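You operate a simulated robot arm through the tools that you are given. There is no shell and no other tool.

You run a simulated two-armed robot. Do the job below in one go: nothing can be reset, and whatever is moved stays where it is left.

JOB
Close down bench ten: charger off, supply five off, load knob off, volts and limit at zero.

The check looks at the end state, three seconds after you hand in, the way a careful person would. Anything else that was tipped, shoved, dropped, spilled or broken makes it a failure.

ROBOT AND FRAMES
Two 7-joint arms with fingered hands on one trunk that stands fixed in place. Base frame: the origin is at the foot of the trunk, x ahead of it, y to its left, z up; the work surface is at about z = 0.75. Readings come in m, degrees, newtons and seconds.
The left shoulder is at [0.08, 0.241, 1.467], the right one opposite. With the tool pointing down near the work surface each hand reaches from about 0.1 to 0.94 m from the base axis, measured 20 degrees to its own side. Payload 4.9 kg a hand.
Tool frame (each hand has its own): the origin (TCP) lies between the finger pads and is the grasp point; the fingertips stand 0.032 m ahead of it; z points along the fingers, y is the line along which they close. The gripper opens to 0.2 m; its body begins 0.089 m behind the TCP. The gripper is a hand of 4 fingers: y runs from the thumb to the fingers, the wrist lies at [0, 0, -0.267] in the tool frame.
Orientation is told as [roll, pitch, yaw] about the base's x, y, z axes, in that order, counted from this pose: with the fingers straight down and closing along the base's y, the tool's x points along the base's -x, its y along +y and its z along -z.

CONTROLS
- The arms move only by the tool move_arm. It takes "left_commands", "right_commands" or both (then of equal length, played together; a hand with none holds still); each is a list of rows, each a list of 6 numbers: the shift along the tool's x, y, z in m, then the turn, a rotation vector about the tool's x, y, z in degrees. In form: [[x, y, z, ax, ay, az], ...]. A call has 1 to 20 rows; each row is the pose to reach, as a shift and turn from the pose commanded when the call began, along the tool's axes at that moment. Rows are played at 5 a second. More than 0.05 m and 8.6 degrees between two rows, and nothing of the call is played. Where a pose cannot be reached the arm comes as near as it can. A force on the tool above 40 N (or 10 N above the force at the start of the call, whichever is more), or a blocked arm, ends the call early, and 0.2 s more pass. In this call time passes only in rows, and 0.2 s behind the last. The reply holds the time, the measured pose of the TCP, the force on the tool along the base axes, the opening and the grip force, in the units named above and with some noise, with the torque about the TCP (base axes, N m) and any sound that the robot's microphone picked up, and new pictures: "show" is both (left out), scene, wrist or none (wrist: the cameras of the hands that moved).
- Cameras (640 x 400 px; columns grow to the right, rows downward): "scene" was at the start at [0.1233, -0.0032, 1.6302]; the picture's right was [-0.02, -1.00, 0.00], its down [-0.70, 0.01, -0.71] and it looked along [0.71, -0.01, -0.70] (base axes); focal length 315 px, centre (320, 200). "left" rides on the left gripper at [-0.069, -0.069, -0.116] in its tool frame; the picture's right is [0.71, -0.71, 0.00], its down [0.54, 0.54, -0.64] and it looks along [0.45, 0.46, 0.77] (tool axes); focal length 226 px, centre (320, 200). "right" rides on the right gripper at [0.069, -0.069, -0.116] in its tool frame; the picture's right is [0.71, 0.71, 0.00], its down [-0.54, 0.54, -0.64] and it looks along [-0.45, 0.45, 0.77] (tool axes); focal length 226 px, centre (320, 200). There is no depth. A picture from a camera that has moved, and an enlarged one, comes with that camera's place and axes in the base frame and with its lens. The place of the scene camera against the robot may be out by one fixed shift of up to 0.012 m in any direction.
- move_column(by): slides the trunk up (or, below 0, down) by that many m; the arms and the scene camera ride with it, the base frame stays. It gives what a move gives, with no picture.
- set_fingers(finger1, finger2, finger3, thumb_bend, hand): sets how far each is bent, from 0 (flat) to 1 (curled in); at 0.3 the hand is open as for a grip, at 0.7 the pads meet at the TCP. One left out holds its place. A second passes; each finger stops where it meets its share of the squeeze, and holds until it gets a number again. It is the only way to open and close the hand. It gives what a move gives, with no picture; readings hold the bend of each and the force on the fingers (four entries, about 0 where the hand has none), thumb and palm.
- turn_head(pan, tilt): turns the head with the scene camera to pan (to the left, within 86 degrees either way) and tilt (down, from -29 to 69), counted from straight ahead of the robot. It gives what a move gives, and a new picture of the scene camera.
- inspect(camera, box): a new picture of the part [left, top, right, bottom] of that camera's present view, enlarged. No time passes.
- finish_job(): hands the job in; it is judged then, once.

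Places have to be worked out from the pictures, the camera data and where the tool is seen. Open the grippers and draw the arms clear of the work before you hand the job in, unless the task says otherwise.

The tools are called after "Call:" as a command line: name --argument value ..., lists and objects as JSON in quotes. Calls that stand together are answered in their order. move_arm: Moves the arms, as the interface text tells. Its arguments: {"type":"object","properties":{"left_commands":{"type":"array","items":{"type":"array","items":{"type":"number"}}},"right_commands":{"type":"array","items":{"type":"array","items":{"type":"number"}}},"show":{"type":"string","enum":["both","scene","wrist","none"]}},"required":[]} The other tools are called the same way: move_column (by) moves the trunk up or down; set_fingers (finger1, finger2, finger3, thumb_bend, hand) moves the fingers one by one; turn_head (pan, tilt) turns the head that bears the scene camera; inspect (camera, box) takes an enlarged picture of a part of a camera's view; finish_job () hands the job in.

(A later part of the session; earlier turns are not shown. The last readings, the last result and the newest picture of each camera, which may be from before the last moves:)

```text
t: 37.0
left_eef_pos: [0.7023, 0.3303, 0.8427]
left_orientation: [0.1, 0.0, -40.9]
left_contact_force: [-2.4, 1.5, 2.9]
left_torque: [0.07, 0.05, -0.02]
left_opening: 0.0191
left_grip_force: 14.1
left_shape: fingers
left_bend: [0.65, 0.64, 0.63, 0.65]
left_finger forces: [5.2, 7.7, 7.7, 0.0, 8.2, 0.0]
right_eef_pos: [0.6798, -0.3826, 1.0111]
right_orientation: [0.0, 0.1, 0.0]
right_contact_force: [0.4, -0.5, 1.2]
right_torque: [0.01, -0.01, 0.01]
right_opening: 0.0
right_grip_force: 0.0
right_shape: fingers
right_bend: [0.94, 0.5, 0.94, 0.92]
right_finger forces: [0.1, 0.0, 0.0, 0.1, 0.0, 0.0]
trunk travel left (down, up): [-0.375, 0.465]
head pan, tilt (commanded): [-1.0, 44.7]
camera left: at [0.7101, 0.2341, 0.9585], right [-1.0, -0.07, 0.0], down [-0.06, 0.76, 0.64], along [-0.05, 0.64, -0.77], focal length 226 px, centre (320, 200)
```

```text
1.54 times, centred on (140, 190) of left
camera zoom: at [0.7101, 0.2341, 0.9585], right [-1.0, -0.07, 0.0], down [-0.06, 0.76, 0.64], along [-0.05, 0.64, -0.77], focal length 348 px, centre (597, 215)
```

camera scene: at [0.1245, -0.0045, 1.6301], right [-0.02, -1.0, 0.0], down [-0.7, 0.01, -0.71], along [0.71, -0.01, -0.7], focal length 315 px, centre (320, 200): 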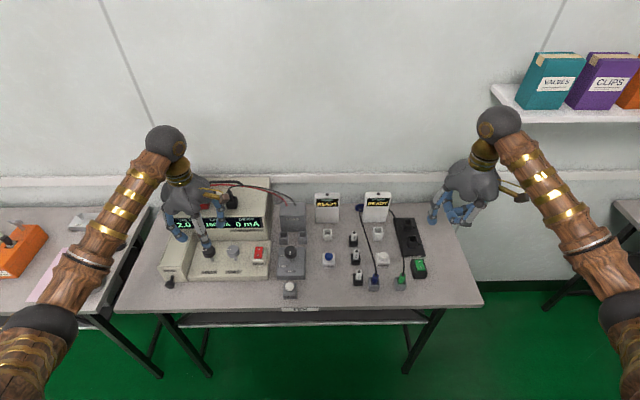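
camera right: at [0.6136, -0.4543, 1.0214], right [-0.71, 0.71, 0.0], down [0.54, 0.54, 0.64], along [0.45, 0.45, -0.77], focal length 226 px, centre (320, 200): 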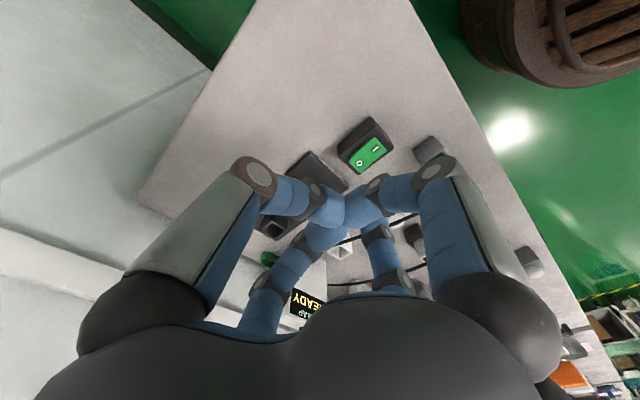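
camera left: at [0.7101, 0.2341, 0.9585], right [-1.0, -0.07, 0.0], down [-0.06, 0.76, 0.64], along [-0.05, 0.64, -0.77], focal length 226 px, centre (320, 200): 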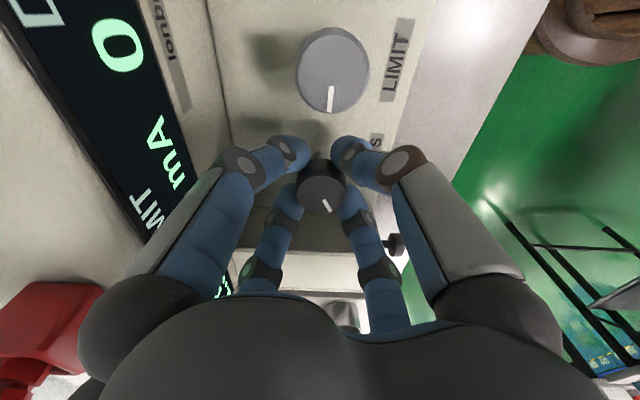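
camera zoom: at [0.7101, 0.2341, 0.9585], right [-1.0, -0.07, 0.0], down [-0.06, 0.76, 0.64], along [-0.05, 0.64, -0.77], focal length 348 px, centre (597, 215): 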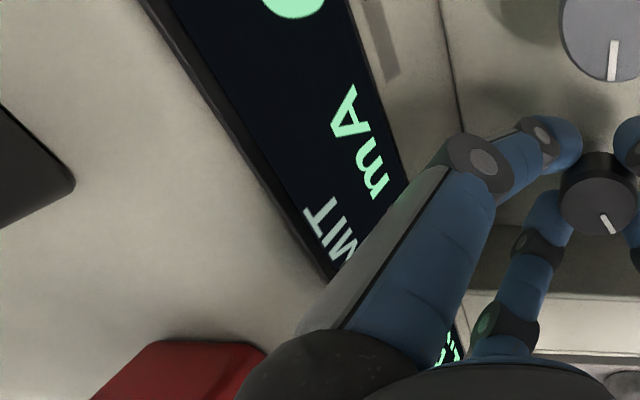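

The pointer moved along with the hand (now about 120 degrees). The volts digits are hidden behind the hand, so I turn another 14 degrees in small steps, watching the torque for a stop.

Call:
move_arm --left_commands '[[0, 0, 0, 0, 0, -5], [0, 0, 0, 0, 0, -10], [0, 0, 0, 0, 0, -14]]' --show "wrist"

Call:
inspect --camera "left" --box '[200, 60, 440, 260]'

Call:
inspect --camera "scene" --box '[150, 170, 290, 300]'

```text
t: 37.8
left_eef_pos: [0.7037, 0.3305, 0.8427]
left_orientation: [0.1, 0.0, -26.9]
left_contact_force: [0.2, 3.0, 1.7]
left_torque: [0.15, 0.04, 0.0]
left_opening: 0.0191
left_grip_force: 14.3
left_shape: fingers
left_bend: [0.65, 0.64, 0.63, 0.65]
left_finger forces: [5.0, 8.4, 7.5, 0.1, 7.2, 0.1]
right_eef_pos: [0.6811, -0.3831, 1.0094]
right_orientation: [-0.1, 0.0, 0.0]
right_contact_force: [0.5, 0.8, -1.3]
right_torque: [-0.02, 0.02, 0.01]
right_opening: 0.0
right_grip_force: 0.0
right_shape: fingers
right_bend: [0.94, 0.5, 0.94, 0.92]
right_finger forces: [0.0, 0.0, 0.0, 0.1, 0.0, 0.1]
trunk travel left (down, up): [-0.375, 0.465]
head pan, tilt (commanded): [-1.0, 44.7]
camera left: at [0.7339, 0.2385, 0.9586], right [-0.95, -0.31, 0.0], down [-0.24, 0.73, 0.64], along [-0.2, 0.61, -0.77], focal length 226 px, centre (320, 200)
```

left: 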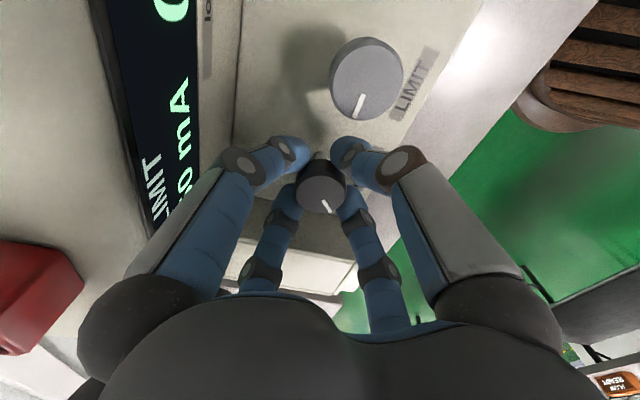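

```text
2.00 times, centred on (320, 160) of left
camera zoom: at [0.7339, 0.2385, 0.9586], right [-0.95, -0.31, 0.0], down [-0.24, 0.73, 0.64], along [-0.2, 0.61, -0.77], focal length 452 px, centre (320, 280)
```

zoom: 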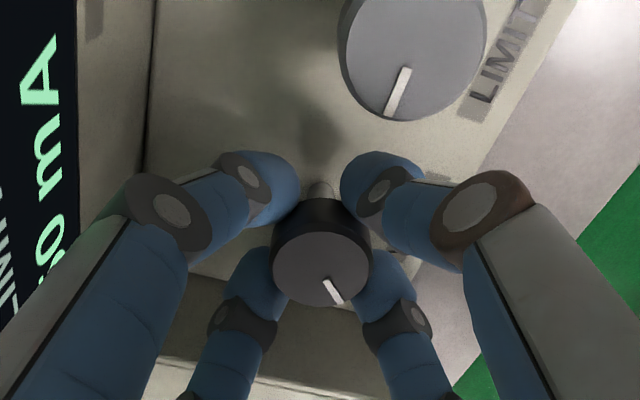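

```text
3.08 times, centred on (220, 235) of scene
camera zoom: at [0.1231, -0.003, 1.6302], right [-0.02, -1.0, 0.0], down [-0.7, 0.01, -0.71], along [0.71, -0.01, -0.7], focal length 968 px, centre (628, 92)
```

zoom: 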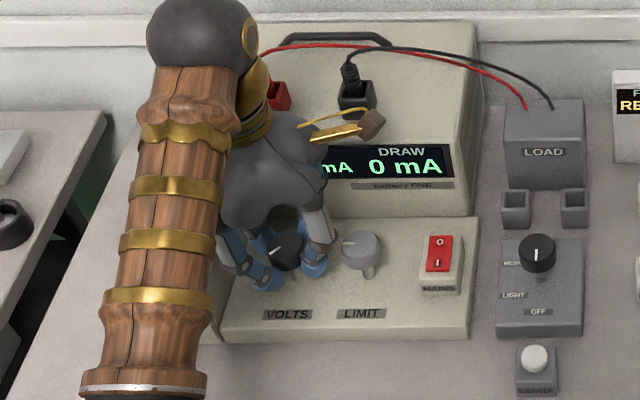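

The pointer is near 134 degrees with no stop felt. I release and lift to read the volts display, swinging the hand back for a possible second grip.

Call:
set_fingers --hand "left" --finger1 0.54 --finger2 0.54 --finger3 0.54 --thumb_bend 0.54

Call:
move_arm --left_commands '[[0, 0, -0.025, 0, 0, 0], [0, 0, -0.05, 0, 0, 0], [0, 0, -0.075, 0, 0, 7], [0, 0, -0.1, 0, 0, 14], [0, 0, -0.12, 0, 0, 21], [0, 0, -0.12, 0, 0, 28], [0, 0, -0.12, 0, 0, 35]]' --show "wrist"

Call:
inspect --camera "scene" --box '[160, 200, 260, 290]'

Call:
inspect --camera "left" --box '[240, 60, 400, 220]'

```text
t: 38.8
left_eef_pos: [0.7038, 0.3306, 0.8421]
left_orientation: [0.0, 0.1, -26.9]
left_contact_force: [-0.6, 0.1, -0.1]
left_torque: [0.0, 0.03, -0.01]
left_opening: 0.0542
left_grip_force: 0.0
left_shape: fingers
left_bend: [0.54, 0.54, 0.54, 0.54]
left_finger forces: [0.0, 0.1, 0.0, 0.0, 0.0, 0.0]
right_eef_pos: [0.681, -0.3824, 1.0103]
right_orientation: [0.0, -0.1, 0.0]
right_contact_force: [0.1, -0.2, 0.5]
right_torque: [-0.03, -0.02, 0.0]
right_opening: 0.0
right_grip_force: 0.1
right_shape: fingers
right_bend: [0.94, 0.5, 0.94, 0.92]
right_finger forces: [0.1, 0.0, 0.0, 0.1, 0.0, 0.0]
trunk travel left (down, up): [-0.375, 0.465]
head pan, tilt (commanded): [-1.0, 44.7]
```

```text
t: 40.4
left_eef_pos: [0.7032, 0.3299, 0.9616]
left_orientation: [0.0, 0.0, -62.1]
left_contact_force: [0.4, -0.1, 0.5]
left_torque: [0.02, -0.02, 0.04]
left_opening: 0.0542
left_grip_force: 0.1
left_shape: fingers
left_bend: [0.54, 0.54, 0.54, 0.54]
left_finger forces: [0.1, 0.0, 0.0, 0.0, 0.1, 0.0]
right_eef_pos: [0.6805, -0.3833, 1.0099]
right_orientation: [0.0, 0.0, 0.0]
right_contact_force: [0.1, -0.3, 0.2]
right_torque: [0.01, 0.02, 0.03]
right_opening: 0.0001
right_grip_force: 0.1
right_shape: fingers
right_bend: [0.94, 0.5, 0.94, 0.92]
right_finger forces: [0.1, 0.1, 0.0, 0.0, 0.0, 0.0]
trunk travel left (down, up): [-0.375, 0.465]
head pan, tilt (commanded): [-1.0, 44.7]
camera left: at [0.6754, 0.2378, 1.0784], right [-0.96, 0.29, 0.0], down [0.23, 0.73, 0.64], along [0.19, 0.61, -0.77], focal length 226 px, centre (320, 200)
```

left: 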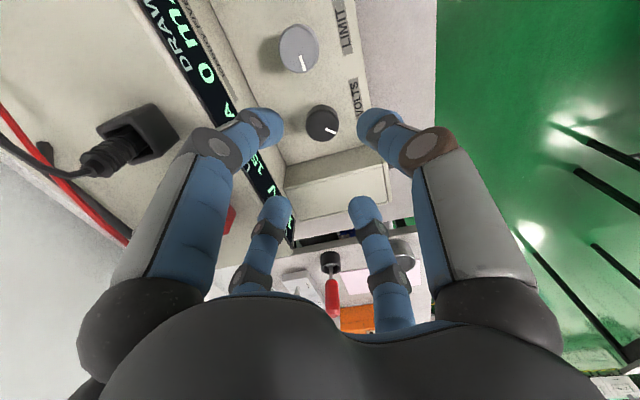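

```text
4.44 times, centred on (210, 245) of scene
camera zoom: at [0.1233, -0.003, 1.6302], right [-0.02, -1.0, 0.0], down [-0.7, 0.01, -0.71], along [0.71, -0.01, -0.7], focal length 1398 px, centre (809, 0)
```

zoom: 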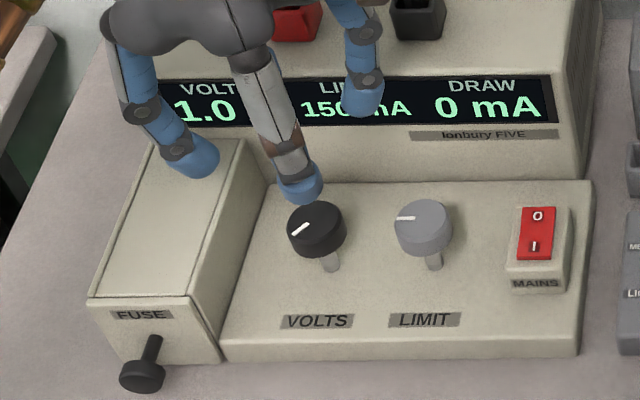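

```text
2.50 times, centred on (320, 140) of left
camera zoom: at [0.6754, 0.2378, 1.0784], right [-0.96, 0.29, 0.0], down [0.23, 0.73, 0.64], along [0.19, 0.61, -0.77], focal length 565 px, centre (320, 350)
```

zoom: 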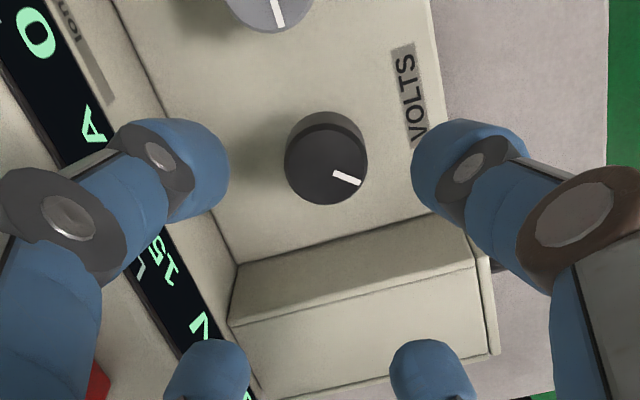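

The display now reads 1.0 V after 35 degrees, so zero lies about 35 degrees further. I recentre by 2-3 mm and go down around the knob again.

Call:
move_arm --left_commands '[[0.001, -0.001, 0.03, 0, 0, 0], [0.0019, -0.0018, 0.06, 0, 0, 0], [0.0019, -0.0018, 0.09, 0, 0, 0], [0.0019, -0.0018, 0.11, 0, 0, 0], [0.0019, -0.0018, 0.119, 0, 0, 0]]' --show "none"

Call:
set_fingers --hand "left" --finger1 0.68 --finger2 0.68 --finger3 0.68 --thumb_bend 0.68

Call:
inspect --camera "left" --box '[200, 60, 440, 260]'

```text
t: 41.6
left_eef_pos: [0.7, 0.332, 0.8427]
left_orientation: [-0.1, 0.0, -62.0]
left_contact_force: [-0.7, -0.5, 0.3]
left_torque: [0.0, 0.03, 0.01]
left_opening: 0.0542
left_grip_force: 0.1
left_shape: fingers
left_bend: [0.54, 0.54, 0.54, 0.54]
left_finger forces: [0.0, 0.1, 0.0, 0.1, 0.0, 0.1]
right_eef_pos: [0.6811, -0.3837, 1.0102]
right_orientation: [0.0, 0.0, 0.1]
right_contact_force: [-0.2, 0.0, 0.0]
right_torque: [-0.02, -0.01, 0.04]
right_opening: 0.0
right_grip_force: 0.1
right_shape: fingers
right_bend: [0.94, 0.5, 0.94, 0.92]
right_finger forces: [0.0, 0.1, 0.0, 0.0, 0.0, 0.0]
trunk travel left (down, up): [-0.375, 0.465]
head pan, tilt (commanded): [-1.0, 44.7]
```

```text
t: 42.6
left_eef_pos: [0.7004, 0.3324, 0.8429]
left_orientation: [0.1, 0.0, -62.1]
left_contact_force: [-0.4, 0.3, -0.2]
left_torque: [0.04, -0.01, -0.02]
left_opening: 0.0197
left_grip_force: 13.2
left_shape: fingers
left_bend: [0.64, 0.63, 0.64, 0.65]
left_finger forces: [5.3, 7.4, 6.5, 0.1, 7.4, 0.0]
right_eef_pos: [0.6811, -0.3824, 1.0105]
right_orientation: [0.1, 0.1, -0.1]
right_contact_force: [0.2, 0.0, -0.4]
right_torque: [0.04, -0.03, -0.02]
right_opening: 0.0
right_grip_force: 0.0
right_shape: fingers
right_bend: [0.94, 0.5, 0.94, 0.92]
right_finger forces: [0.0, 0.1, 0.0, 0.0, 0.0, 0.1]
trunk travel left (down, up): [-0.375, 0.465]
head pan, tilt (commanded): [-1.0, 44.7]
```

```text
2.00 times, centred on (320, 160) of left
camera zoom: at [0.6722, 0.2387, 0.9599], right [-0.96, 0.29, 0.0], down [0.22, 0.73, 0.64], along [0.19, 0.62, -0.77], focal length 452 px, centre (320, 280)
```

zoom: 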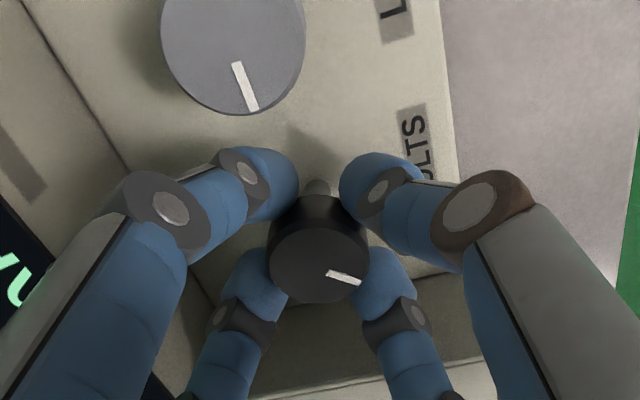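

Well centred grip (forces nearly equal). I turn 35 degrees counter-clockwise again.

Call:
move_arm --left_commands '[[0, 0, 0, 0, 0, -7], [0, 0, 0, 0, 0, -14], [0, 0, 0, 0, 0, -21], [0, 0, 0, 0, 0, -28], [0, 0, 0, 0, 0, -35]]' --show "wrist"

Call:
inspect --camera "left" --box '[200, 60, 440, 260]'

```text
t: 43.8
left_eef_pos: [0.7021, 0.3307, 0.8437]
left_orientation: [0.2, -0.1, -26.9]
left_contact_force: [3.4, 0.0, 0.2]
left_torque: [0.03, -0.12, -0.02]
left_opening: 0.0196
left_grip_force: 14.4
left_shape: fingers
left_bend: [0.64, 0.63, 0.64, 0.65]
left_finger forces: [6.9, 8.4, 5.7, 0.0, 7.1, 0.0]
right_eef_pos: [0.6821, -0.3827, 1.0099]
right_orientation: [0.1, 0.0, 0.0]
right_contact_force: [0.8, 0.4, 0.0]
right_torque: [-0.02, 0.02, -0.02]
right_opening: 0.0002
right_grip_force: 0.1
right_shape: fingers
right_bend: [0.94, 0.5, 0.94, 0.92]
right_finger forces: [0.1, 0.1, 0.0, 0.0, 0.0, 0.1]
trunk travel left (down, up): [-0.375, 0.465]
head pan, tilt (commanded): [-1.0, 44.7]
camera left: at [0.7317, 0.2387, 0.9599], right [-0.95, -0.31, 0.0], down [-0.24, 0.73, 0.64], along [-0.2, 0.61, -0.77], focal length 226 px, centre (320, 200)
```

left: 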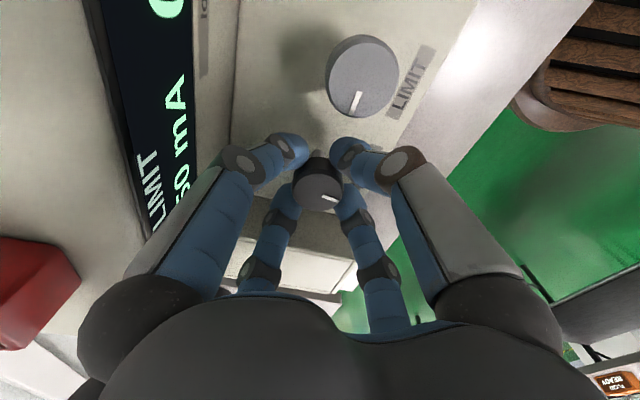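

```text
2.00 times, centred on (320, 160) of left
camera zoom: at [0.7317, 0.2387, 0.9599], right [-0.95, -0.31, 0.0], down [-0.24, 0.73, 0.64], along [-0.2, 0.61, -0.77], focal length 452 px, centre (320, 280)
```

zoom: 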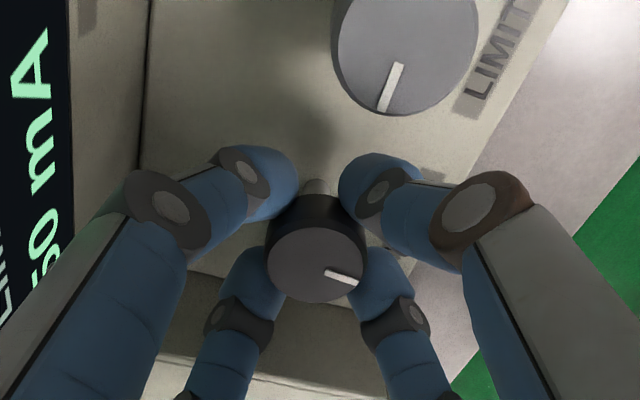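

No stop felt yet; the pointer is near 170 degrees. I release and lift again to read the display.

Call:
set_fingers --hand "left" --finger1 0.54 --finger2 0.54 --finger3 0.54 --thumb_bend 0.54

Call:
move_arm --left_commands '[[0, 0, -0.025, 0, 0, 0], [0, 0, -0.05, 0, 0, 0], [0, 0, -0.075, 0, 0, 7], [0, 0, -0.1, 0, 0, 14], [0, 0, -0.12, 0, 0, 21], [0, 0, -0.12, 0, 0, 28], [0, 0, -0.12, 0, 0, 35]]' --show "none"

Call:
inspect --camera "scene" --box '[160, 200, 260, 290]'

Call:
inspect --camera "left" --box '[240, 60, 400, 220]'

```text
t: 44.8
left_eef_pos: [0.7002, 0.3311, 0.8437]
left_orientation: [0.0, 0.0, -27.0]
left_contact_force: [-0.7, -0.3, -0.1]
left_torque: [0.01, -0.04, 0.03]
left_opening: 0.0539
left_grip_force: 0.0
left_shape: fingers
left_bend: [0.54, 0.54, 0.54, 0.54]
left_finger forces: [0.0, 0.1, 0.0, 0.0, 0.0, 0.0]
right_eef_pos: [0.6808, -0.3834, 1.0097]
right_orientation: [0.0, 0.0, 0.1]
right_contact_force: [0.3, 0.8, 0.5]
right_torque: [-0.03, 0.0, -0.04]
right_opening: 0.0001
right_grip_force: 0.0
right_shape: fingers
right_bend: [0.94, 0.5, 0.94, 0.92]
right_finger forces: [0.0, 0.1, 0.0, 0.1, 0.1, 0.0]
trunk travel left (down, up): [-0.375, 0.465]
head pan, tilt (commanded): [-1.0, 44.7]
```

```text
t: 46.4
left_eef_pos: [0.7014, 0.3328, 0.9628]
left_orientation: [-0.1, 0.0, -62.2]
left_contact_force: [-0.6, 0.3, 0.8]
left_torque: [-0.01, 0.0, -0.01]
left_opening: 0.0547
left_grip_force: 0.1
left_shape: fingers
left_bend: [0.54, 0.54, 0.54, 0.54]
left_finger forces: [0.0, 0.0, 0.1, 0.1, 0.0, 0.0]
right_eef_pos: [0.6808, -0.3822, 1.0101]
right_orientation: [0.1, 0.0, 0.0]
right_contact_force: [-0.4, -0.5, -0.4]
right_torque: [0.02, 0.02, -0.02]
right_opening: 0.0001
right_grip_force: 0.0
right_shape: fingers
right_bend: [0.94, 0.5, 0.94, 0.92]
right_finger forces: [0.1, 0.1, 0.1, 0.0, 0.1, 0.0]
trunk travel left (down, up): [-0.375, 0.465]
head pan, tilt (commanded): [-1.0, 44.7]
```

```text
4.44 times, centred on (210, 245) of scene
camera zoom: at [0.1232, -0.003, 1.6302], right [-0.02, -1.0, 0.0], down [-0.7, 0.01, -0.71], along [0.71, -0.01, -0.7], focal length 1398 px, centre (809, 0)
```

zoom: 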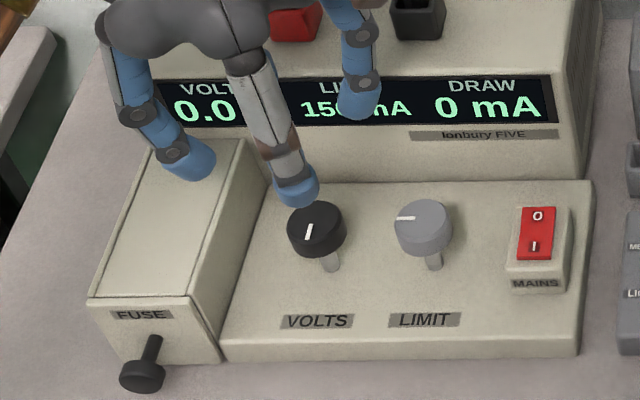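

```text
2.50 times, centred on (320, 140) of left
camera zoom: at [0.6727, 0.2394, 1.0791], right [-0.96, 0.29, 0.0], down [0.22, 0.73, 0.64], along [0.19, 0.61, -0.77], focal length 565 px, centre (320, 350)
```

zoom: 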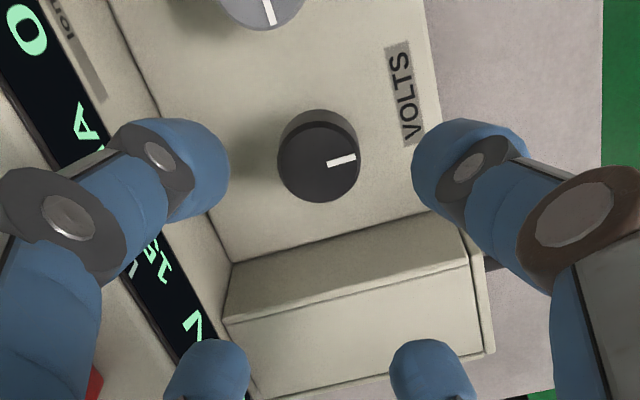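

The display reads 0.0 V with the pointer near 172 degrees. To make sure it is truly at the zero end and not just rounding, I grip once more and try a gentle few degrees further.

Call:
move_arm --left_commands '[[0, 0, 0.03, 0, 0, 0], [0, 0, 0.06, 0, 0, 0], [0, 0, 0.09, 0, 0, 0], [0, 0, 0.11, 0, 0, 0], [0, 0, 0.12, 0, 0, 0]]' --show "none"

Call:
set_fingers --hand "left" --finger1 0.68 --finger2 0.68 --finger3 0.68 --thumb_bend 0.68

Call:
inspect --camera "left" --box '[270, 140, 370, 230]'

Call:
move_arm --left_commands '[[0, 0, 0, 0, 0, -3], [0, 0, 0, 0, 0, -6], [0, 0, 0, 0, 0, -8]]' --show "none"

Call:
inspect --camera "left" --box '[270, 140, 370, 230]'

```text
t: 47.6
left_eef_pos: [0.7017, 0.3346, 0.8436]
left_orientation: [0.0, 0.0, -62.0]
left_contact_force: [-0.2, 0.0, 0.4]
left_torque: [-0.01, -0.02, -0.02]
left_opening: 0.0546
left_grip_force: 0.0
left_shape: fingers
left_bend: [0.54, 0.54, 0.54, 0.54]
left_finger forces: [0.0, 0.0, 0.0, 0.1, 0.0, 0.0]
right_eef_pos: [0.6806, -0.3835, 1.0105]
right_orientation: [0.0, 0.0, -0.1]
right_contact_force: [-0.3, 0.2, 0.8]
right_torque: [-0.01, -0.04, 0.0]
right_opening: 0.0
right_grip_force: 0.1
right_shape: fingers
right_bend: [0.94, 0.5, 0.94, 0.92]
right_finger forces: [0.1, 0.1, 0.0, 0.0, 0.1, 0.0]
trunk travel left (down, up): [-0.375, 0.465]
head pan, tilt (commanded): [-1.0, 44.7]
```

```text
t: 48.6
left_eef_pos: [0.702, 0.334, 0.8439]
left_orientation: [0.1, -0.1, -62.1]
left_contact_force: [-1.9, -1.3, 0.1]
left_torque: [-0.02, 0.04, 0.03]
left_opening: 0.022
left_grip_force: 13.7
left_shape: fingers
left_bend: [0.64, 0.64, 0.64, 0.65]
left_finger forces: [6.2, 6.3, 5.7, 0.1, 8.8, 0.1]
right_eef_pos: [0.6812, -0.3821, 1.0105]
right_orientation: [0.1, 0.0, 0.0]
right_contact_force: [-0.6, 0.4, -0.5]
right_torque: [0.0, 0.02, 0.03]
right_opening: 0.0
right_grip_force: 0.1
right_shape: fingers
right_bend: [0.94, 0.5, 0.94, 0.92]
right_finger forces: [0.0, 0.1, 0.0, 0.0, 0.0, 0.0]
trunk travel left (down, up): [-0.375, 0.465]
head pan, tilt (commanded): [-1.0, 44.7]
```

```text
4.44 times, centred on (320, 185) of left
camera zoom: at [0.6731, 0.2412, 0.9597], right [-0.96, 0.29, 0.0], down [0.22, 0.73, 0.64], along [0.19, 0.62, -0.77], focal length 1005 px, centre (320, 267)
```

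zoom: 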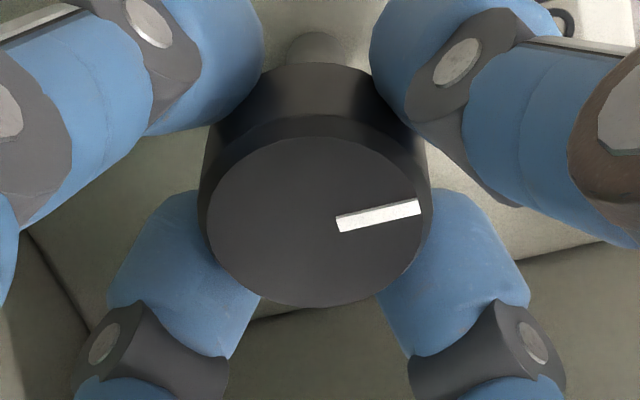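

```text
t: 49.4
left_eef_pos: [0.7014, 0.3349, 0.8428]
left_orientation: [0.1, 0.2, -53.8]
left_contact_force: [-5.0, 3.6, -2.6]
left_torque: [0.09, 0.11, -0.2]
left_opening: 0.0205
left_grip_force: 13.2
left_shape: fingers
left_bend: [0.64, 0.64, 0.64, 0.65]
left_finger forces: [5.6, 6.4, 6.1, 0.0, 8.4, 0.0]
right_eef_pos: [0.6809, -0.3836, 1.0098]
right_orientation: [0.0, 0.0, 0.0]
right_contact_force: [-0.1, 0.1, 0.3]
right_torque: [-0.03, -0.01, -0.01]
right_opening: 0.0
right_grip_force: 0.1
right_shape: fingers
right_bend: [0.94, 0.5, 0.94, 0.92]
right_finger forces: [0.0, 0.0, 0.0, 0.0, 0.0, 0.0]
trunk travel left (down, up): [-0.375, 0.465]
head pan, tilt (commanded): [-1.0, 44.7]
```

```text
4.44 times, centred on (320, 185) of left
camera zoom: at [0.6866, 0.2379, 0.96], right [-0.99, 0.15, 0.0], down [0.12, 0.76, 0.64], along [0.1, 0.64, -0.77], focal length 1005 px, centre (320, 267)
```

zoom: 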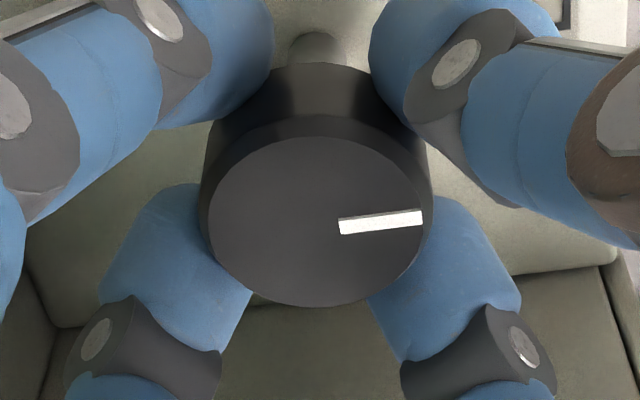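

A torque of 0.2 N m built up and the knob no longer followed the hand, so volts is against its zero stop. I release, lift, and shift over to the limit knob about 7.5 cm to the right.

Call:
set_fingers --hand "left" --finger1 0.57 --finger2 0.57 --finger3 0.57 --thumb_bend 0.57

Call:
move_arm --left_commands '[[0, 0, -0.025, 0, 0, 0], [0, 0, -0.05, 0, 0, 0], [0, 0, -0.08, 0, 0, 0], [0, 0, -0.12, 0, 0, 8]]' --show "none"

Call:
inspect --camera "scene" --box '[160, 200, 260, 290]'

```text
t: 50.4
left_eef_pos: [0.7015, 0.3331, 0.8439]
left_orientation: [-0.1, 0.0, -54.0]
left_contact_force: [-0.4, -0.2, 0.0]
left_torque: [-0.03, 0.03, -0.01]
left_opening: 0.0471
left_grip_force: 0.1
left_shape: fingers
left_bend: [0.56, 0.56, 0.56, 0.56]
left_finger forces: [0.0, 0.1, 0.0, 0.0, 0.1, 0.0]
right_eef_pos: [0.681, -0.3831, 1.0098]
right_orientation: [0.0, -0.1, 0.1]
right_contact_force: [-0.2, 0.3, 0.2]
right_torque: [-0.04, 0.0, -0.01]
right_opening: 0.0
right_grip_force: 0.1
right_shape: fingers
right_bend: [0.94, 0.5, 0.94, 0.92]
right_finger forces: [0.1, 0.0, 0.1, 0.0, 0.0, 0.0]
trunk travel left (down, up): [-0.375, 0.465]
head pan, tilt (commanded): [-1.0, 44.7]
```

```text
t: 51.4
left_eef_pos: [0.699, 0.3307, 0.9621]
left_orientation: [-0.1, 0.1, -62.0]
left_contact_force: [1.0, -0.6, 0.5]
left_torque: [0.01, -0.02, 0.01]
left_opening: 0.0472
left_grip_force: 0.1
left_shape: fingers
left_bend: [0.56, 0.56, 0.56, 0.56]
left_finger forces: [0.1, 0.0, 0.0, 0.1, 0.0, 0.0]
right_eef_pos: [0.6805, -0.3844, 1.0096]
right_orientation: [0.0, 0.0, 0.0]
right_contact_force: [-1.2, 0.1, 0.2]
right_torque: [0.0, -0.01, 0.02]
right_opening: 0.0001
right_grip_force: 0.0
right_shape: fingers
right_bend: [0.94, 0.5, 0.94, 0.92]
right_finger forces: [0.0, 0.1, 0.0, 0.0, 0.0, 0.1]
trunk travel left (down, up): [-0.375, 0.465]
head pan, tilt (commanded): [-1.0, 44.7]
```

```text
4.44 times, centred on (210, 245) of scene
camera zoom: at [0.1226, -0.0035, 1.6301], right [-0.02, -1.0, 0.0], down [-0.7, 0.01, -0.71], along [0.71, -0.01, -0.7], focal length 1398 px, centre (809, 0)
```

zoom: 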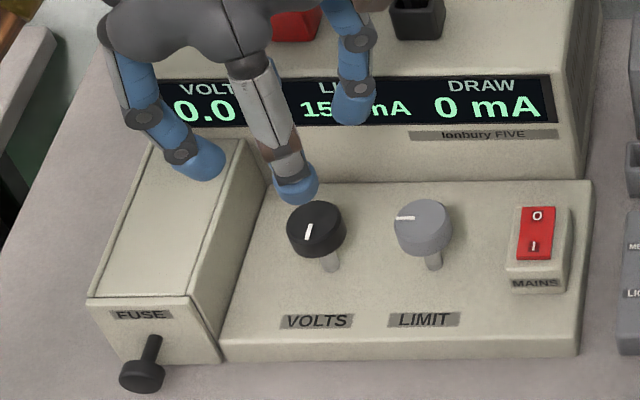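

Volts stays at 0.0. I shift the hand sideways over the limit knob, still high.

Call:
move_arm --left_commands '[[-0.033, -0.017, 0, 0, 0, 0], [-0.0667, -0.0343, 0, 0, 0, 0]]' --show "wrist"

Call:
inspect --camera "left" --box '[240, 60, 400, 220]'

Call:
inspect --camera "scene" --box '[160, 200, 260, 290]'

```text
t: 52.0
left_eef_pos: [0.6969, 0.2588, 0.9615]
left_orientation: [-0.1, 0.1, -62.0]
left_contact_force: [0.0, 0.3, 0.2]
left_torque: [0.04, -0.03, -0.03]
left_opening: 0.047
left_grip_force: 0.0
left_shape: fingers
left_bend: [0.56, 0.56, 0.56, 0.56]
left_finger forces: [0.0, 0.0, 0.0, 0.0, 0.0, 0.0]
right_eef_pos: [0.6808, -0.3842, 1.0105]
right_orientation: [0.0, 0.0, 0.0]
right_contact_force: [0.1, 0.2, -0.9]
right_torque: [0.03, 0.0, -0.02]
right_opening: 0.0003
right_grip_force: 0.0
right_shape: fingers
right_bend: [0.94, 0.5, 0.94, 0.92]
right_finger forces: [0.1, 0.0, 0.1, 0.0, 0.0, 0.1]
trunk travel left (down, up): [-0.375, 0.465]
head pan, tilt (commanded): [-1.0, 44.7]
camera left: at [0.6695, 0.1644, 1.0782], right [-0.96, 0.29, 0.0], down [0.22, 0.73, 0.64], along [0.19, 0.62, -0.77], focal length 226 px, centre (320, 200)
```

left: 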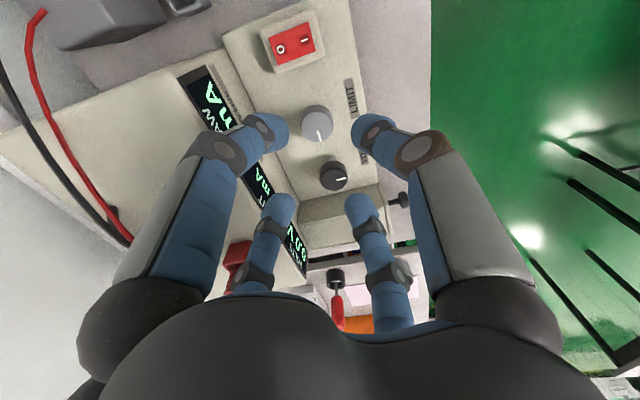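

```text
2.50 times, centred on (320, 140) of left
camera zoom: at [0.6695, 0.1644, 1.0782], right [-0.96, 0.29, 0.0], down [0.22, 0.73, 0.64], along [0.19, 0.62, -0.77], focal length 565 px, centre (320, 350)
```

zoom: 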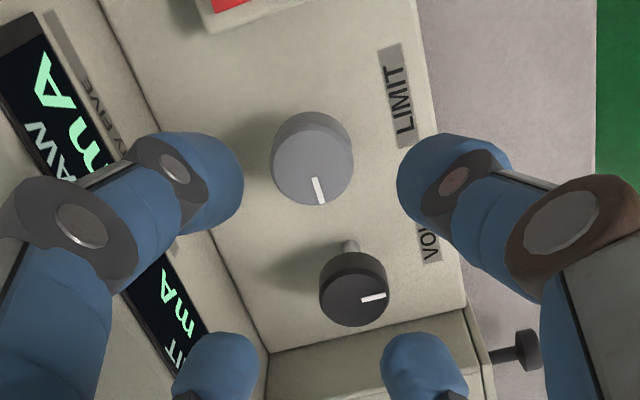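

```text
4.44 times, centred on (210, 245) of scene
camera zoom: at [0.1235, -0.0047, 1.6302], right [-0.02, -1.0, 0.0], down [-0.7, 0.01, -0.71], along [0.71, -0.01, -0.7], focal length 1398 px, centre (809, 0)
```

zoom: 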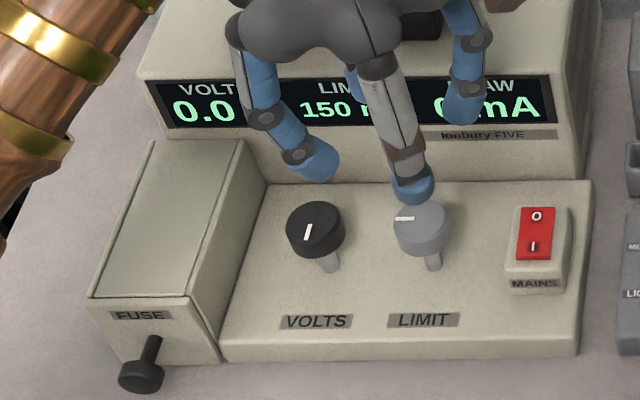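

The limit knob is about 3 mm off the hand's axis. I correct that and go down around it in stages.

Call:
move_arm --left_commands '[[-0.001, 0.0015, 0.03, 0, 0, 0], [-0.0015, 0.0029, 0.06, 0, 0, 0], [-0.0015, 0.0029, 0.075, 0, 0, 0]]' --show "wrist"

Call:
inspect --camera "left" --box '[220, 70, 420, 250]'

Call:
inspect --camera "scene" --box '[180, 190, 280, 290]'

```text
t: 52.8
left_eef_pos: [0.7044, 0.2576, 0.887]
left_orientation: [0.0, 0.1, -62.0]
left_contact_force: [-0.4, 0.3, 0.7]
left_torque: [0.04, -0.01, -0.03]
left_opening: 0.0472
left_grip_force: 0.1
left_shape: fingers
left_bend: [0.56, 0.56, 0.56, 0.56]
left_finger forces: [0.0, 0.1, 0.0, 0.0, 0.1, 0.0]
right_eef_pos: [0.6808, -0.3826, 1.012]
right_orientation: [0.0, 0.0, -0.1]
right_contact_force: [0.0, 0.0, 0.7]
right_torque: [-0.04, 0.02, -0.01]
right_opening: 0.0001
right_grip_force: 0.1
right_shape: fingers
right_bend: [0.94, 0.5, 0.94, 0.92]
right_finger forces: [0.0, 0.0, 0.1, 0.0, 0.1, 0.0]
trunk travel left (down, up): [-0.375, 0.465]
head pan, tilt (commanded): [-1.0, 44.7]
camera left: at [0.6761, 0.1653, 1.0041], right [-0.96, 0.29, 0.0], down [0.22, 0.73, 0.64], along [0.19, 0.62, -0.77], focal length 226 px, centre (320, 200)
```

left: 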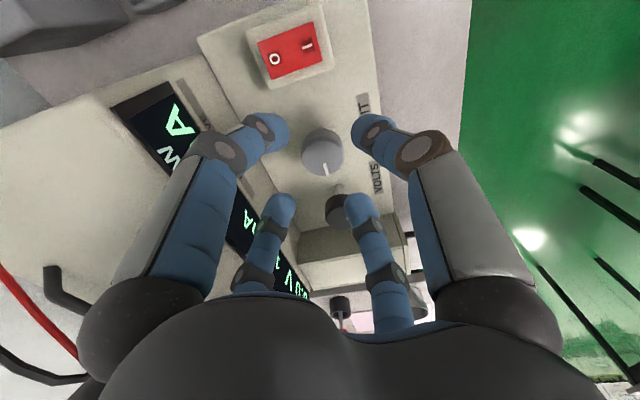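

```text
2.22 times, centred on (320, 160) of left
camera zoom: at [0.6761, 0.1653, 1.0041], right [-0.96, 0.29, 0.0], down [0.22, 0.73, 0.64], along [0.19, 0.62, -0.77], focal length 502 px, centre (320, 289)
```

zoom: 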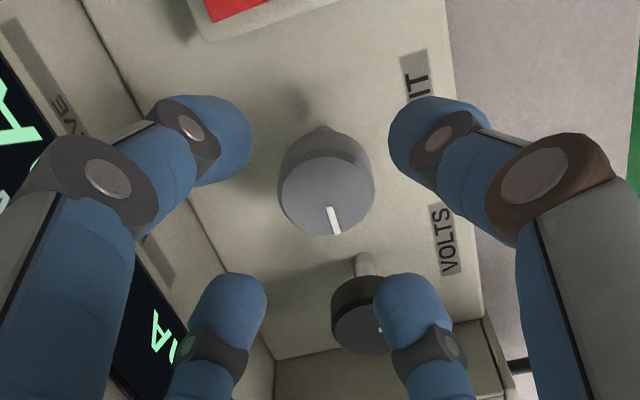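

```text
4.00 times, centred on (230, 240) of scene
camera zoom: at [0.1233, -0.003, 1.6302], right [-0.02, -1.0, 0.0], down [-0.7, 0.01, -0.71], along [0.71, -0.01, -0.7], focal length 1258 px, centre (680, 40)
```

zoom: 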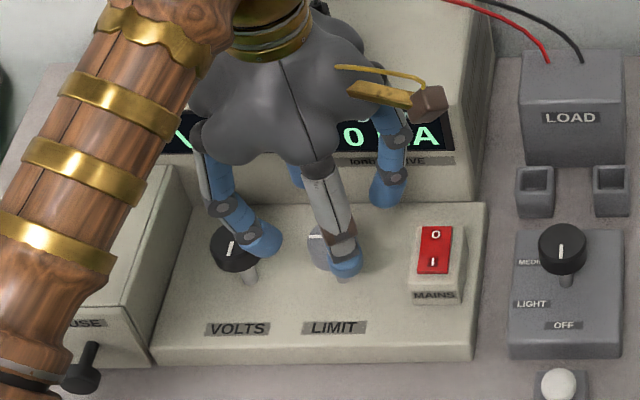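

Centre is now within 3 mm; I correct it, ease the yaw to -55 degrees for more room beside the volts knob, and go down.

Call:
move_arm --left_commands '[[0.0004, -0.0029, 0.005, 0, 0, -3.5], [0.0004, -0.0029, 0.01, 0, 0, -7], [0.0004, -0.0029, 0.025, 0, 0, -7], [0.0004, -0.0029, 0.037, 0, 0, -7], [0.0004, -0.0029, 0.044, 0, 0, -7]]' --show "none"

Call:
inspect --camera "left" --box '[200, 60, 440, 260]'

Call:
inspect --camera "scene" --box '[180, 190, 280, 290]'

```text
t: 54.0
left_eef_pos: [0.7008, 0.2574, 0.8418]
left_orientation: [-0.1, 0.0, -54.9]
left_contact_force: [0.4, 0.1, 0.1]
left_torque: [-0.01, -0.04, 0.01]
left_opening: 0.0471
left_grip_force: 0.0
left_shape: fingers
left_bend: [0.56, 0.56, 0.56, 0.56]
left_finger forces: [0.1, 0.0, 0.0, 0.0, 0.0, 0.0]
right_eef_pos: [0.6822, -0.3825, 1.0093]
right_orientation: [0.0, 0.0, -0.1]
right_contact_force: [0.8, -1.4, -0.5]
right_torque: [0.01, 0.01, -0.01]
right_opening: 0.0002
right_grip_force: 0.0
right_shape: fingers
right_bend: [0.94, 0.5, 0.94, 0.92]
right_finger forces: [0.1, 0.0, 0.0, 0.0, 0.0, 0.1]
trunk travel left (down, up): [-0.375, 0.465]
head pan, tilt (commanded): [-1.0, 44.7]
```

```text
2.00 times, centred on (320, 160) of left
camera zoom: at [0.6846, 0.1602, 0.9589], right [-0.98, 0.17, 0.0], down [0.13, 0.75, 0.64], along [0.11, 0.63, -0.77], focal length 452 px, centre (320, 280)
```

zoom: 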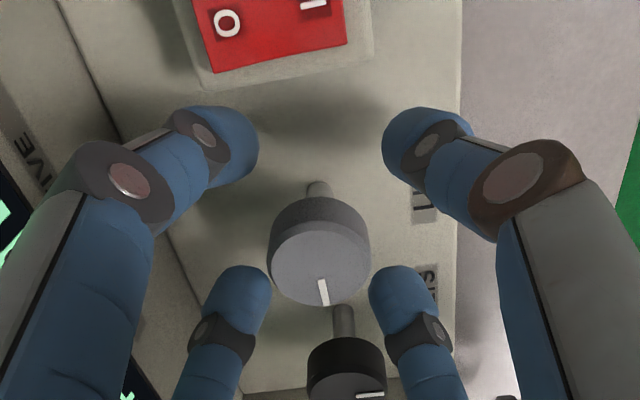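

```text
4.00 times, centred on (230, 240) of scene
camera zoom: at [0.1234, -0.0034, 1.6302], right [-0.02, -1.0, 0.0], down [-0.7, 0.01, -0.71], along [0.71, -0.01, -0.7], focal length 1258 px, centre (680, 40)
```

zoom: 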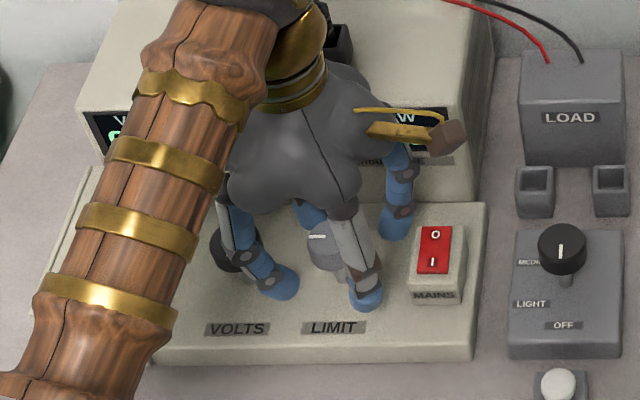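

The fingers stand clear of both the volts knob and the mains switch, with the limit knob centred. I grip it and turn 42 degrees counter-clockwise.

Call:
set_fingers --hand "left" --finger1 0.68 --finger2 0.68 --finger3 0.68 --thumb_bend 0.68

Call:
move_arm --left_commands '[[0, 0, 0, 0, 0, -7], [0, 0, 0, 0, 0, -14], [0, 0, 0, 0, 0, -21], [0, 0, 0, 0, 0, -28], [0, 0, 0, 0, 0, -35], [0, 0, 0, 0, 0, -40]]' --show "none"

Call:
inspect --camera "left" --box '[200, 60, 440, 260]'

Call:
inspect --camera "scene" --box '[180, 190, 280, 290]'

```text
t: 55.0
left_eef_pos: [0.7009, 0.2565, 0.8432]
left_orientation: [0.0, 0.1, -55.0]
left_contact_force: [-0.5, 2.6, 1.2]
left_torque: [0.04, -0.01, -0.03]
left_opening: 0.0192
left_grip_force: 14.0
left_shape: fingers
left_bend: [0.64, 0.63, 0.63, 0.65]
left_finger forces: [5.2, 7.6, 7.1, 0.0, 7.4, 0.0]
right_eef_pos: [0.6807, -0.3833, 1.0106]
right_orientation: [0.1, 0.1, 0.1]
right_contact_force: [1.0, 0.2, -0.2]
right_torque: [-0.01, 0.0, 0.01]
right_opening: 0.0
right_grip_force: 0.0
right_shape: fingers
right_bend: [0.94, 0.5, 0.94, 0.92]
right_finger forces: [0.0, 0.1, 0.0, 0.0, 0.0, 0.1]
trunk travel left (down, up): [-0.375, 0.465]
head pan, tilt (commanded): [-1.0, 44.7]
```

```text
t: 56.4
left_eef_pos: [0.702, 0.2559, 0.8422]
left_orientation: [0.0, 0.0, -14.9]
left_contact_force: [1.5, 0.9, -5.0]
left_torque: [0.05, -0.07, -0.02]
left_opening: 0.019
left_grip_force: 12.8
left_shape: fingers
left_bend: [0.65, 0.63, 0.64, 0.65]
left_finger forces: [5.7, 7.5, 5.9, 0.0, 6.5, 0.0]
right_eef_pos: [0.6812, -0.3842, 1.0108]
right_orientation: [0.1, 0.0, 0.0]
right_contact_force: [-0.1, 0.4, -0.2]
right_torque: [0.0, 0.02, -0.05]
right_opening: 0.0
right_grip_force: 0.2
right_shape: fingers
right_bend: [0.94, 0.5, 0.94, 0.92]
right_finger forces: [0.0, 0.0, 0.0, 0.0, 0.0, 0.1]
trunk travel left (down, up): [-0.375, 0.465]
head pan, tilt (commanded): [-1.0, 44.7]
```

```text
2.00 times, centred on (320, 160) of left
camera zoom: at [0.7517, 0.1718, 0.9596], right [-0.87, -0.5, 0.0], down [-0.38, 0.66, 0.64], along [-0.32, 0.56, -0.77], focal length 452 px, centre (320, 280)
```

zoom: 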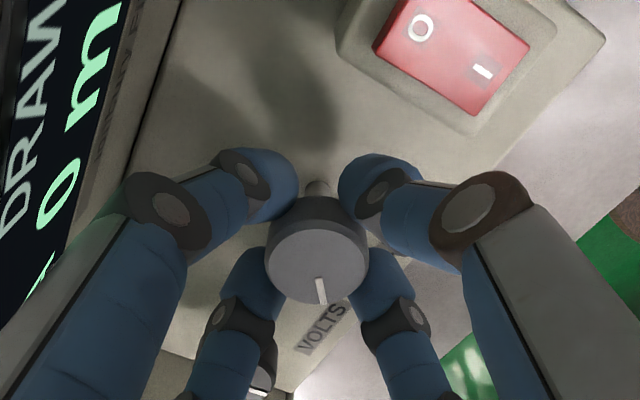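

```text
4.00 times, centred on (230, 240) of scene
camera zoom: at [0.1242, -0.0031, 1.6301], right [-0.02, -1.0, 0.0], down [-0.7, 0.01, -0.71], along [0.71, -0.01, -0.7], focal length 1258 px, centre (680, 40)
```

zoom: 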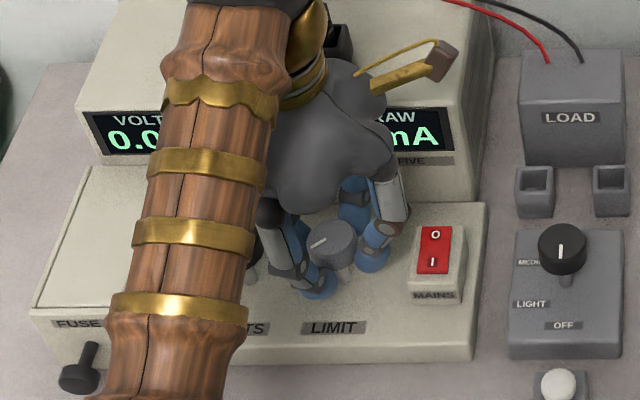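

The limit knob followed the hand; volts still shows 0.0. I open just slightly (0.60, to stay off the neighbours), swing back 40 degrees, and grip again.

Call:
set_fingers --hand "left" --finger1 0.6 --finger2 0.6 --finger3 0.6 --thumb_bend 0.6

Call:
move_arm --left_commands '[[0, 0, 0, 0, 0, 7], [0, 0, 0, 0, 0, 14], [0, 0, 0, 0, 0, 21], [0, 0, 0, 0, 0, 28], [0, 0, 0, 0, 0, 35], [0, 0, 0, 0, 0, 40]]' --show "none"

Call:
inspect --camera "left" --box '[200, 60, 440, 260]'

Call:
inspect --camera "scene" --box '[180, 190, 280, 290]'

```text
t: 57.4
left_eef_pos: [0.7027, 0.2548, 0.8439]
left_orientation: [0.0, 0.0, -15.0]
left_contact_force: [1.4, -0.6, -0.6]
left_torque: [-0.01, 0.0, 0.02]
left_opening: 0.0329
left_grip_force: 0.1
left_shape: fingers
left_bend: [0.6, 0.6, 0.6, 0.6]
left_finger forces: [0.0, 0.0, 0.0, 0.1, 0.2, 0.0]
right_eef_pos: [0.6821, -0.3827, 1.0109]
right_orientation: [0.0, 0.1, 0.0]
right_contact_force: [-0.2, 0.6, -0.6]
right_torque: [-0.05, -0.02, 0.03]
right_opening: 0.0
right_grip_force: 0.0
right_shape: fingers
right_bend: [0.94, 0.5, 0.94, 0.92]
right_finger forces: [0.1, 0.1, 0.0, 0.1, 0.0, 0.0]
trunk travel left (down, up): [-0.375, 0.465]
head pan, tilt (commanded): [-1.0, 44.7]
```

```text
t: 58.8
left_eef_pos: [0.7019, 0.255, 0.8446]
left_orientation: [0.0, 0.0, -55.1]
left_contact_force: [0.3, -0.5, -0.3]
left_torque: [0.04, -0.03, 0.01]
left_opening: 0.033
left_grip_force: 0.1
left_shape: fingers
left_bend: [0.6, 0.6, 0.6, 0.6]
left_finger forces: [0.0, 0.1, 0.1, 0.0, 0.0, 0.0]
right_eef_pos: [0.681, -0.3832, 1.0103]
right_orientation: [0.0, 0.0, 0.1]
right_contact_force: [1.1, 0.7, 0.4]
right_torque: [0.02, -0.03, 0.02]
right_opening: 0.0
right_grip_force: 0.1
right_shape: fingers
right_bend: [0.94, 0.5, 0.94, 0.92]
right_finger forces: [0.1, 0.0, 0.1, 0.0, 0.1, 0.0]
trunk travel left (down, up): [-0.375, 0.465]
head pan, tilt (commanded): [-1.0, 44.7]
```

```text
2.00 times, centred on (320, 160) of left
camera zoom: at [0.6858, 0.1595, 0.961], right [-0.98, 0.18, 0.0], down [0.13, 0.75, 0.64], along [0.11, 0.63, -0.77], focal length 452 px, centre (320, 280)
```

zoom: 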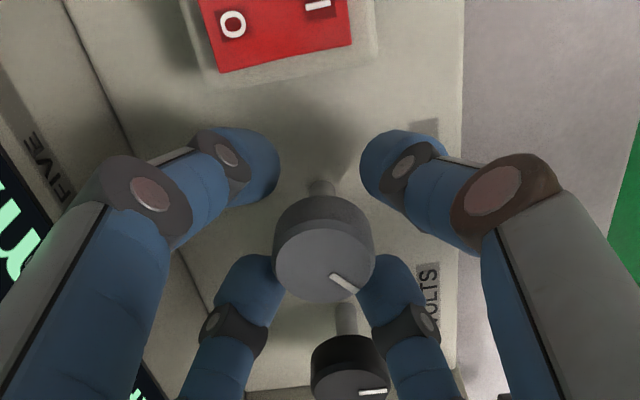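

```text
4.00 times, centred on (230, 240) of scene
camera zoom: at [0.1233, -0.0034, 1.6302], right [-0.02, -1.0, 0.0], down [-0.7, 0.01, -0.71], along [0.71, -0.01, -0.7], focal length 1258 px, centre (680, 40)
```

zoom: 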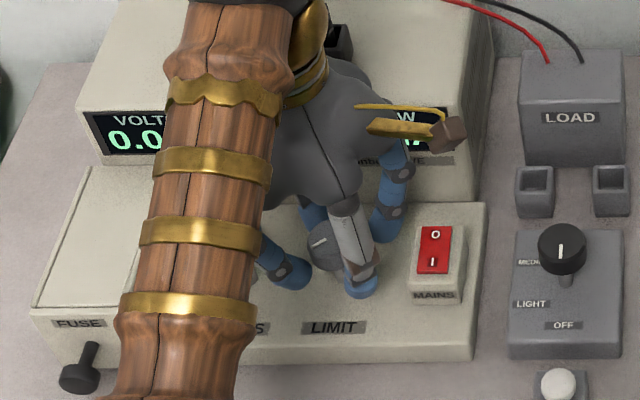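

The pointer is at about 133 degrees. I grip and turn a further 40 degrees.

Call:
set_fingers --hand "left" --finger1 0.68 --finger2 0.68 --finger3 0.68 --thumb_bend 0.68

Call:
move_arm --left_commands '[[0, 0, 0, 0, 0, -7], [0, 0, 0, 0, 0, -14], [0, 0, 0, 0, 0, -21], [0, 0, 0, 0, 0, -28], [0, 0, 0, 0, 0, -35], [0, 0, 0, 0, 0, -40]]' --show "none"

Call:
inspect --camera "left" --box '[200, 60, 440, 260]'

```text
t: 59.8
left_eef_pos: [0.7024, 0.257, 0.8453]
left_orientation: [0.0, 0.0, -55.0]
left_contact_force: [-2.3, 1.3, 1.5]
left_torque: [0.1, 0.07, -0.03]
left_opening: 0.0188
left_grip_force: 13.5
left_shape: fingers
left_bend: [0.65, 0.63, 0.63, 0.65]
left_finger forces: [4.5, 7.0, 7.9, 0.0, 8.0, 0.1]
right_eef_pos: [0.6807, -0.383, 1.0114]
right_orientation: [0.0, 0.0, 0.0]
right_contact_force: [0.2, -0.3, 0.3]
right_torque: [0.02, -0.03, 0.0]
right_opening: 0.0002
right_grip_force: 0.1
right_shape: fingers
right_bend: [0.94, 0.5, 0.94, 0.92]
right_finger forces: [0.0, 0.1, 0.1, 0.0, 0.0, 0.0]
trunk travel left (down, up): [-0.375, 0.465]
head pan, tilt (commanded): [-1.0, 44.7]
```

```text
t: 61.2
left_eef_pos: [0.7038, 0.2559, 0.8454]
left_orientation: [0.1, 0.0, -14.8]
left_contact_force: [2.7, 1.0, 1.6]
left_torque: [0.11, -0.15, -0.02]
left_opening: 0.0185
left_grip_force: 14.1
left_shape: fingers
left_bend: [0.65, 0.63, 0.63, 0.65]
left_finger forces: [6.3, 8.5, 6.6, 0.1, 7.4, 0.0]
right_eef_pos: [0.68, -0.3831, 1.009]
right_orientation: [0.1, 0.0, 0.0]
right_contact_force: [-0.3, 0.3, -0.2]
right_torque: [0.03, -0.01, -0.04]
right_opening: 0.0
right_grip_force: 0.0
right_shape: fingers
right_bend: [0.94, 0.5, 0.94, 0.92]
right_finger forces: [0.1, 0.0, 0.1, 0.0, 0.0, 0.1]
trunk travel left (down, up): [-0.375, 0.465]
head pan, tilt (commanded): [-1.0, 44.7]
```

```text
2.00 times, centred on (320, 160) of left
camera zoom: at [0.7523, 0.1717, 0.9612], right [-0.86, -0.5, 0.0], down [-0.38, 0.66, 0.64], along [-0.32, 0.56, -0.77], focal length 452 px, centre (320, 280)
```

zoom: 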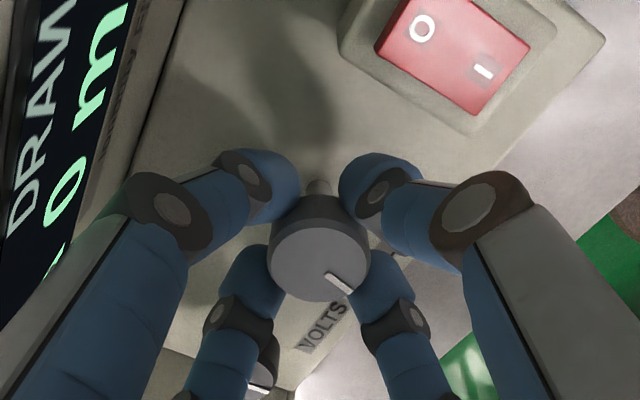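

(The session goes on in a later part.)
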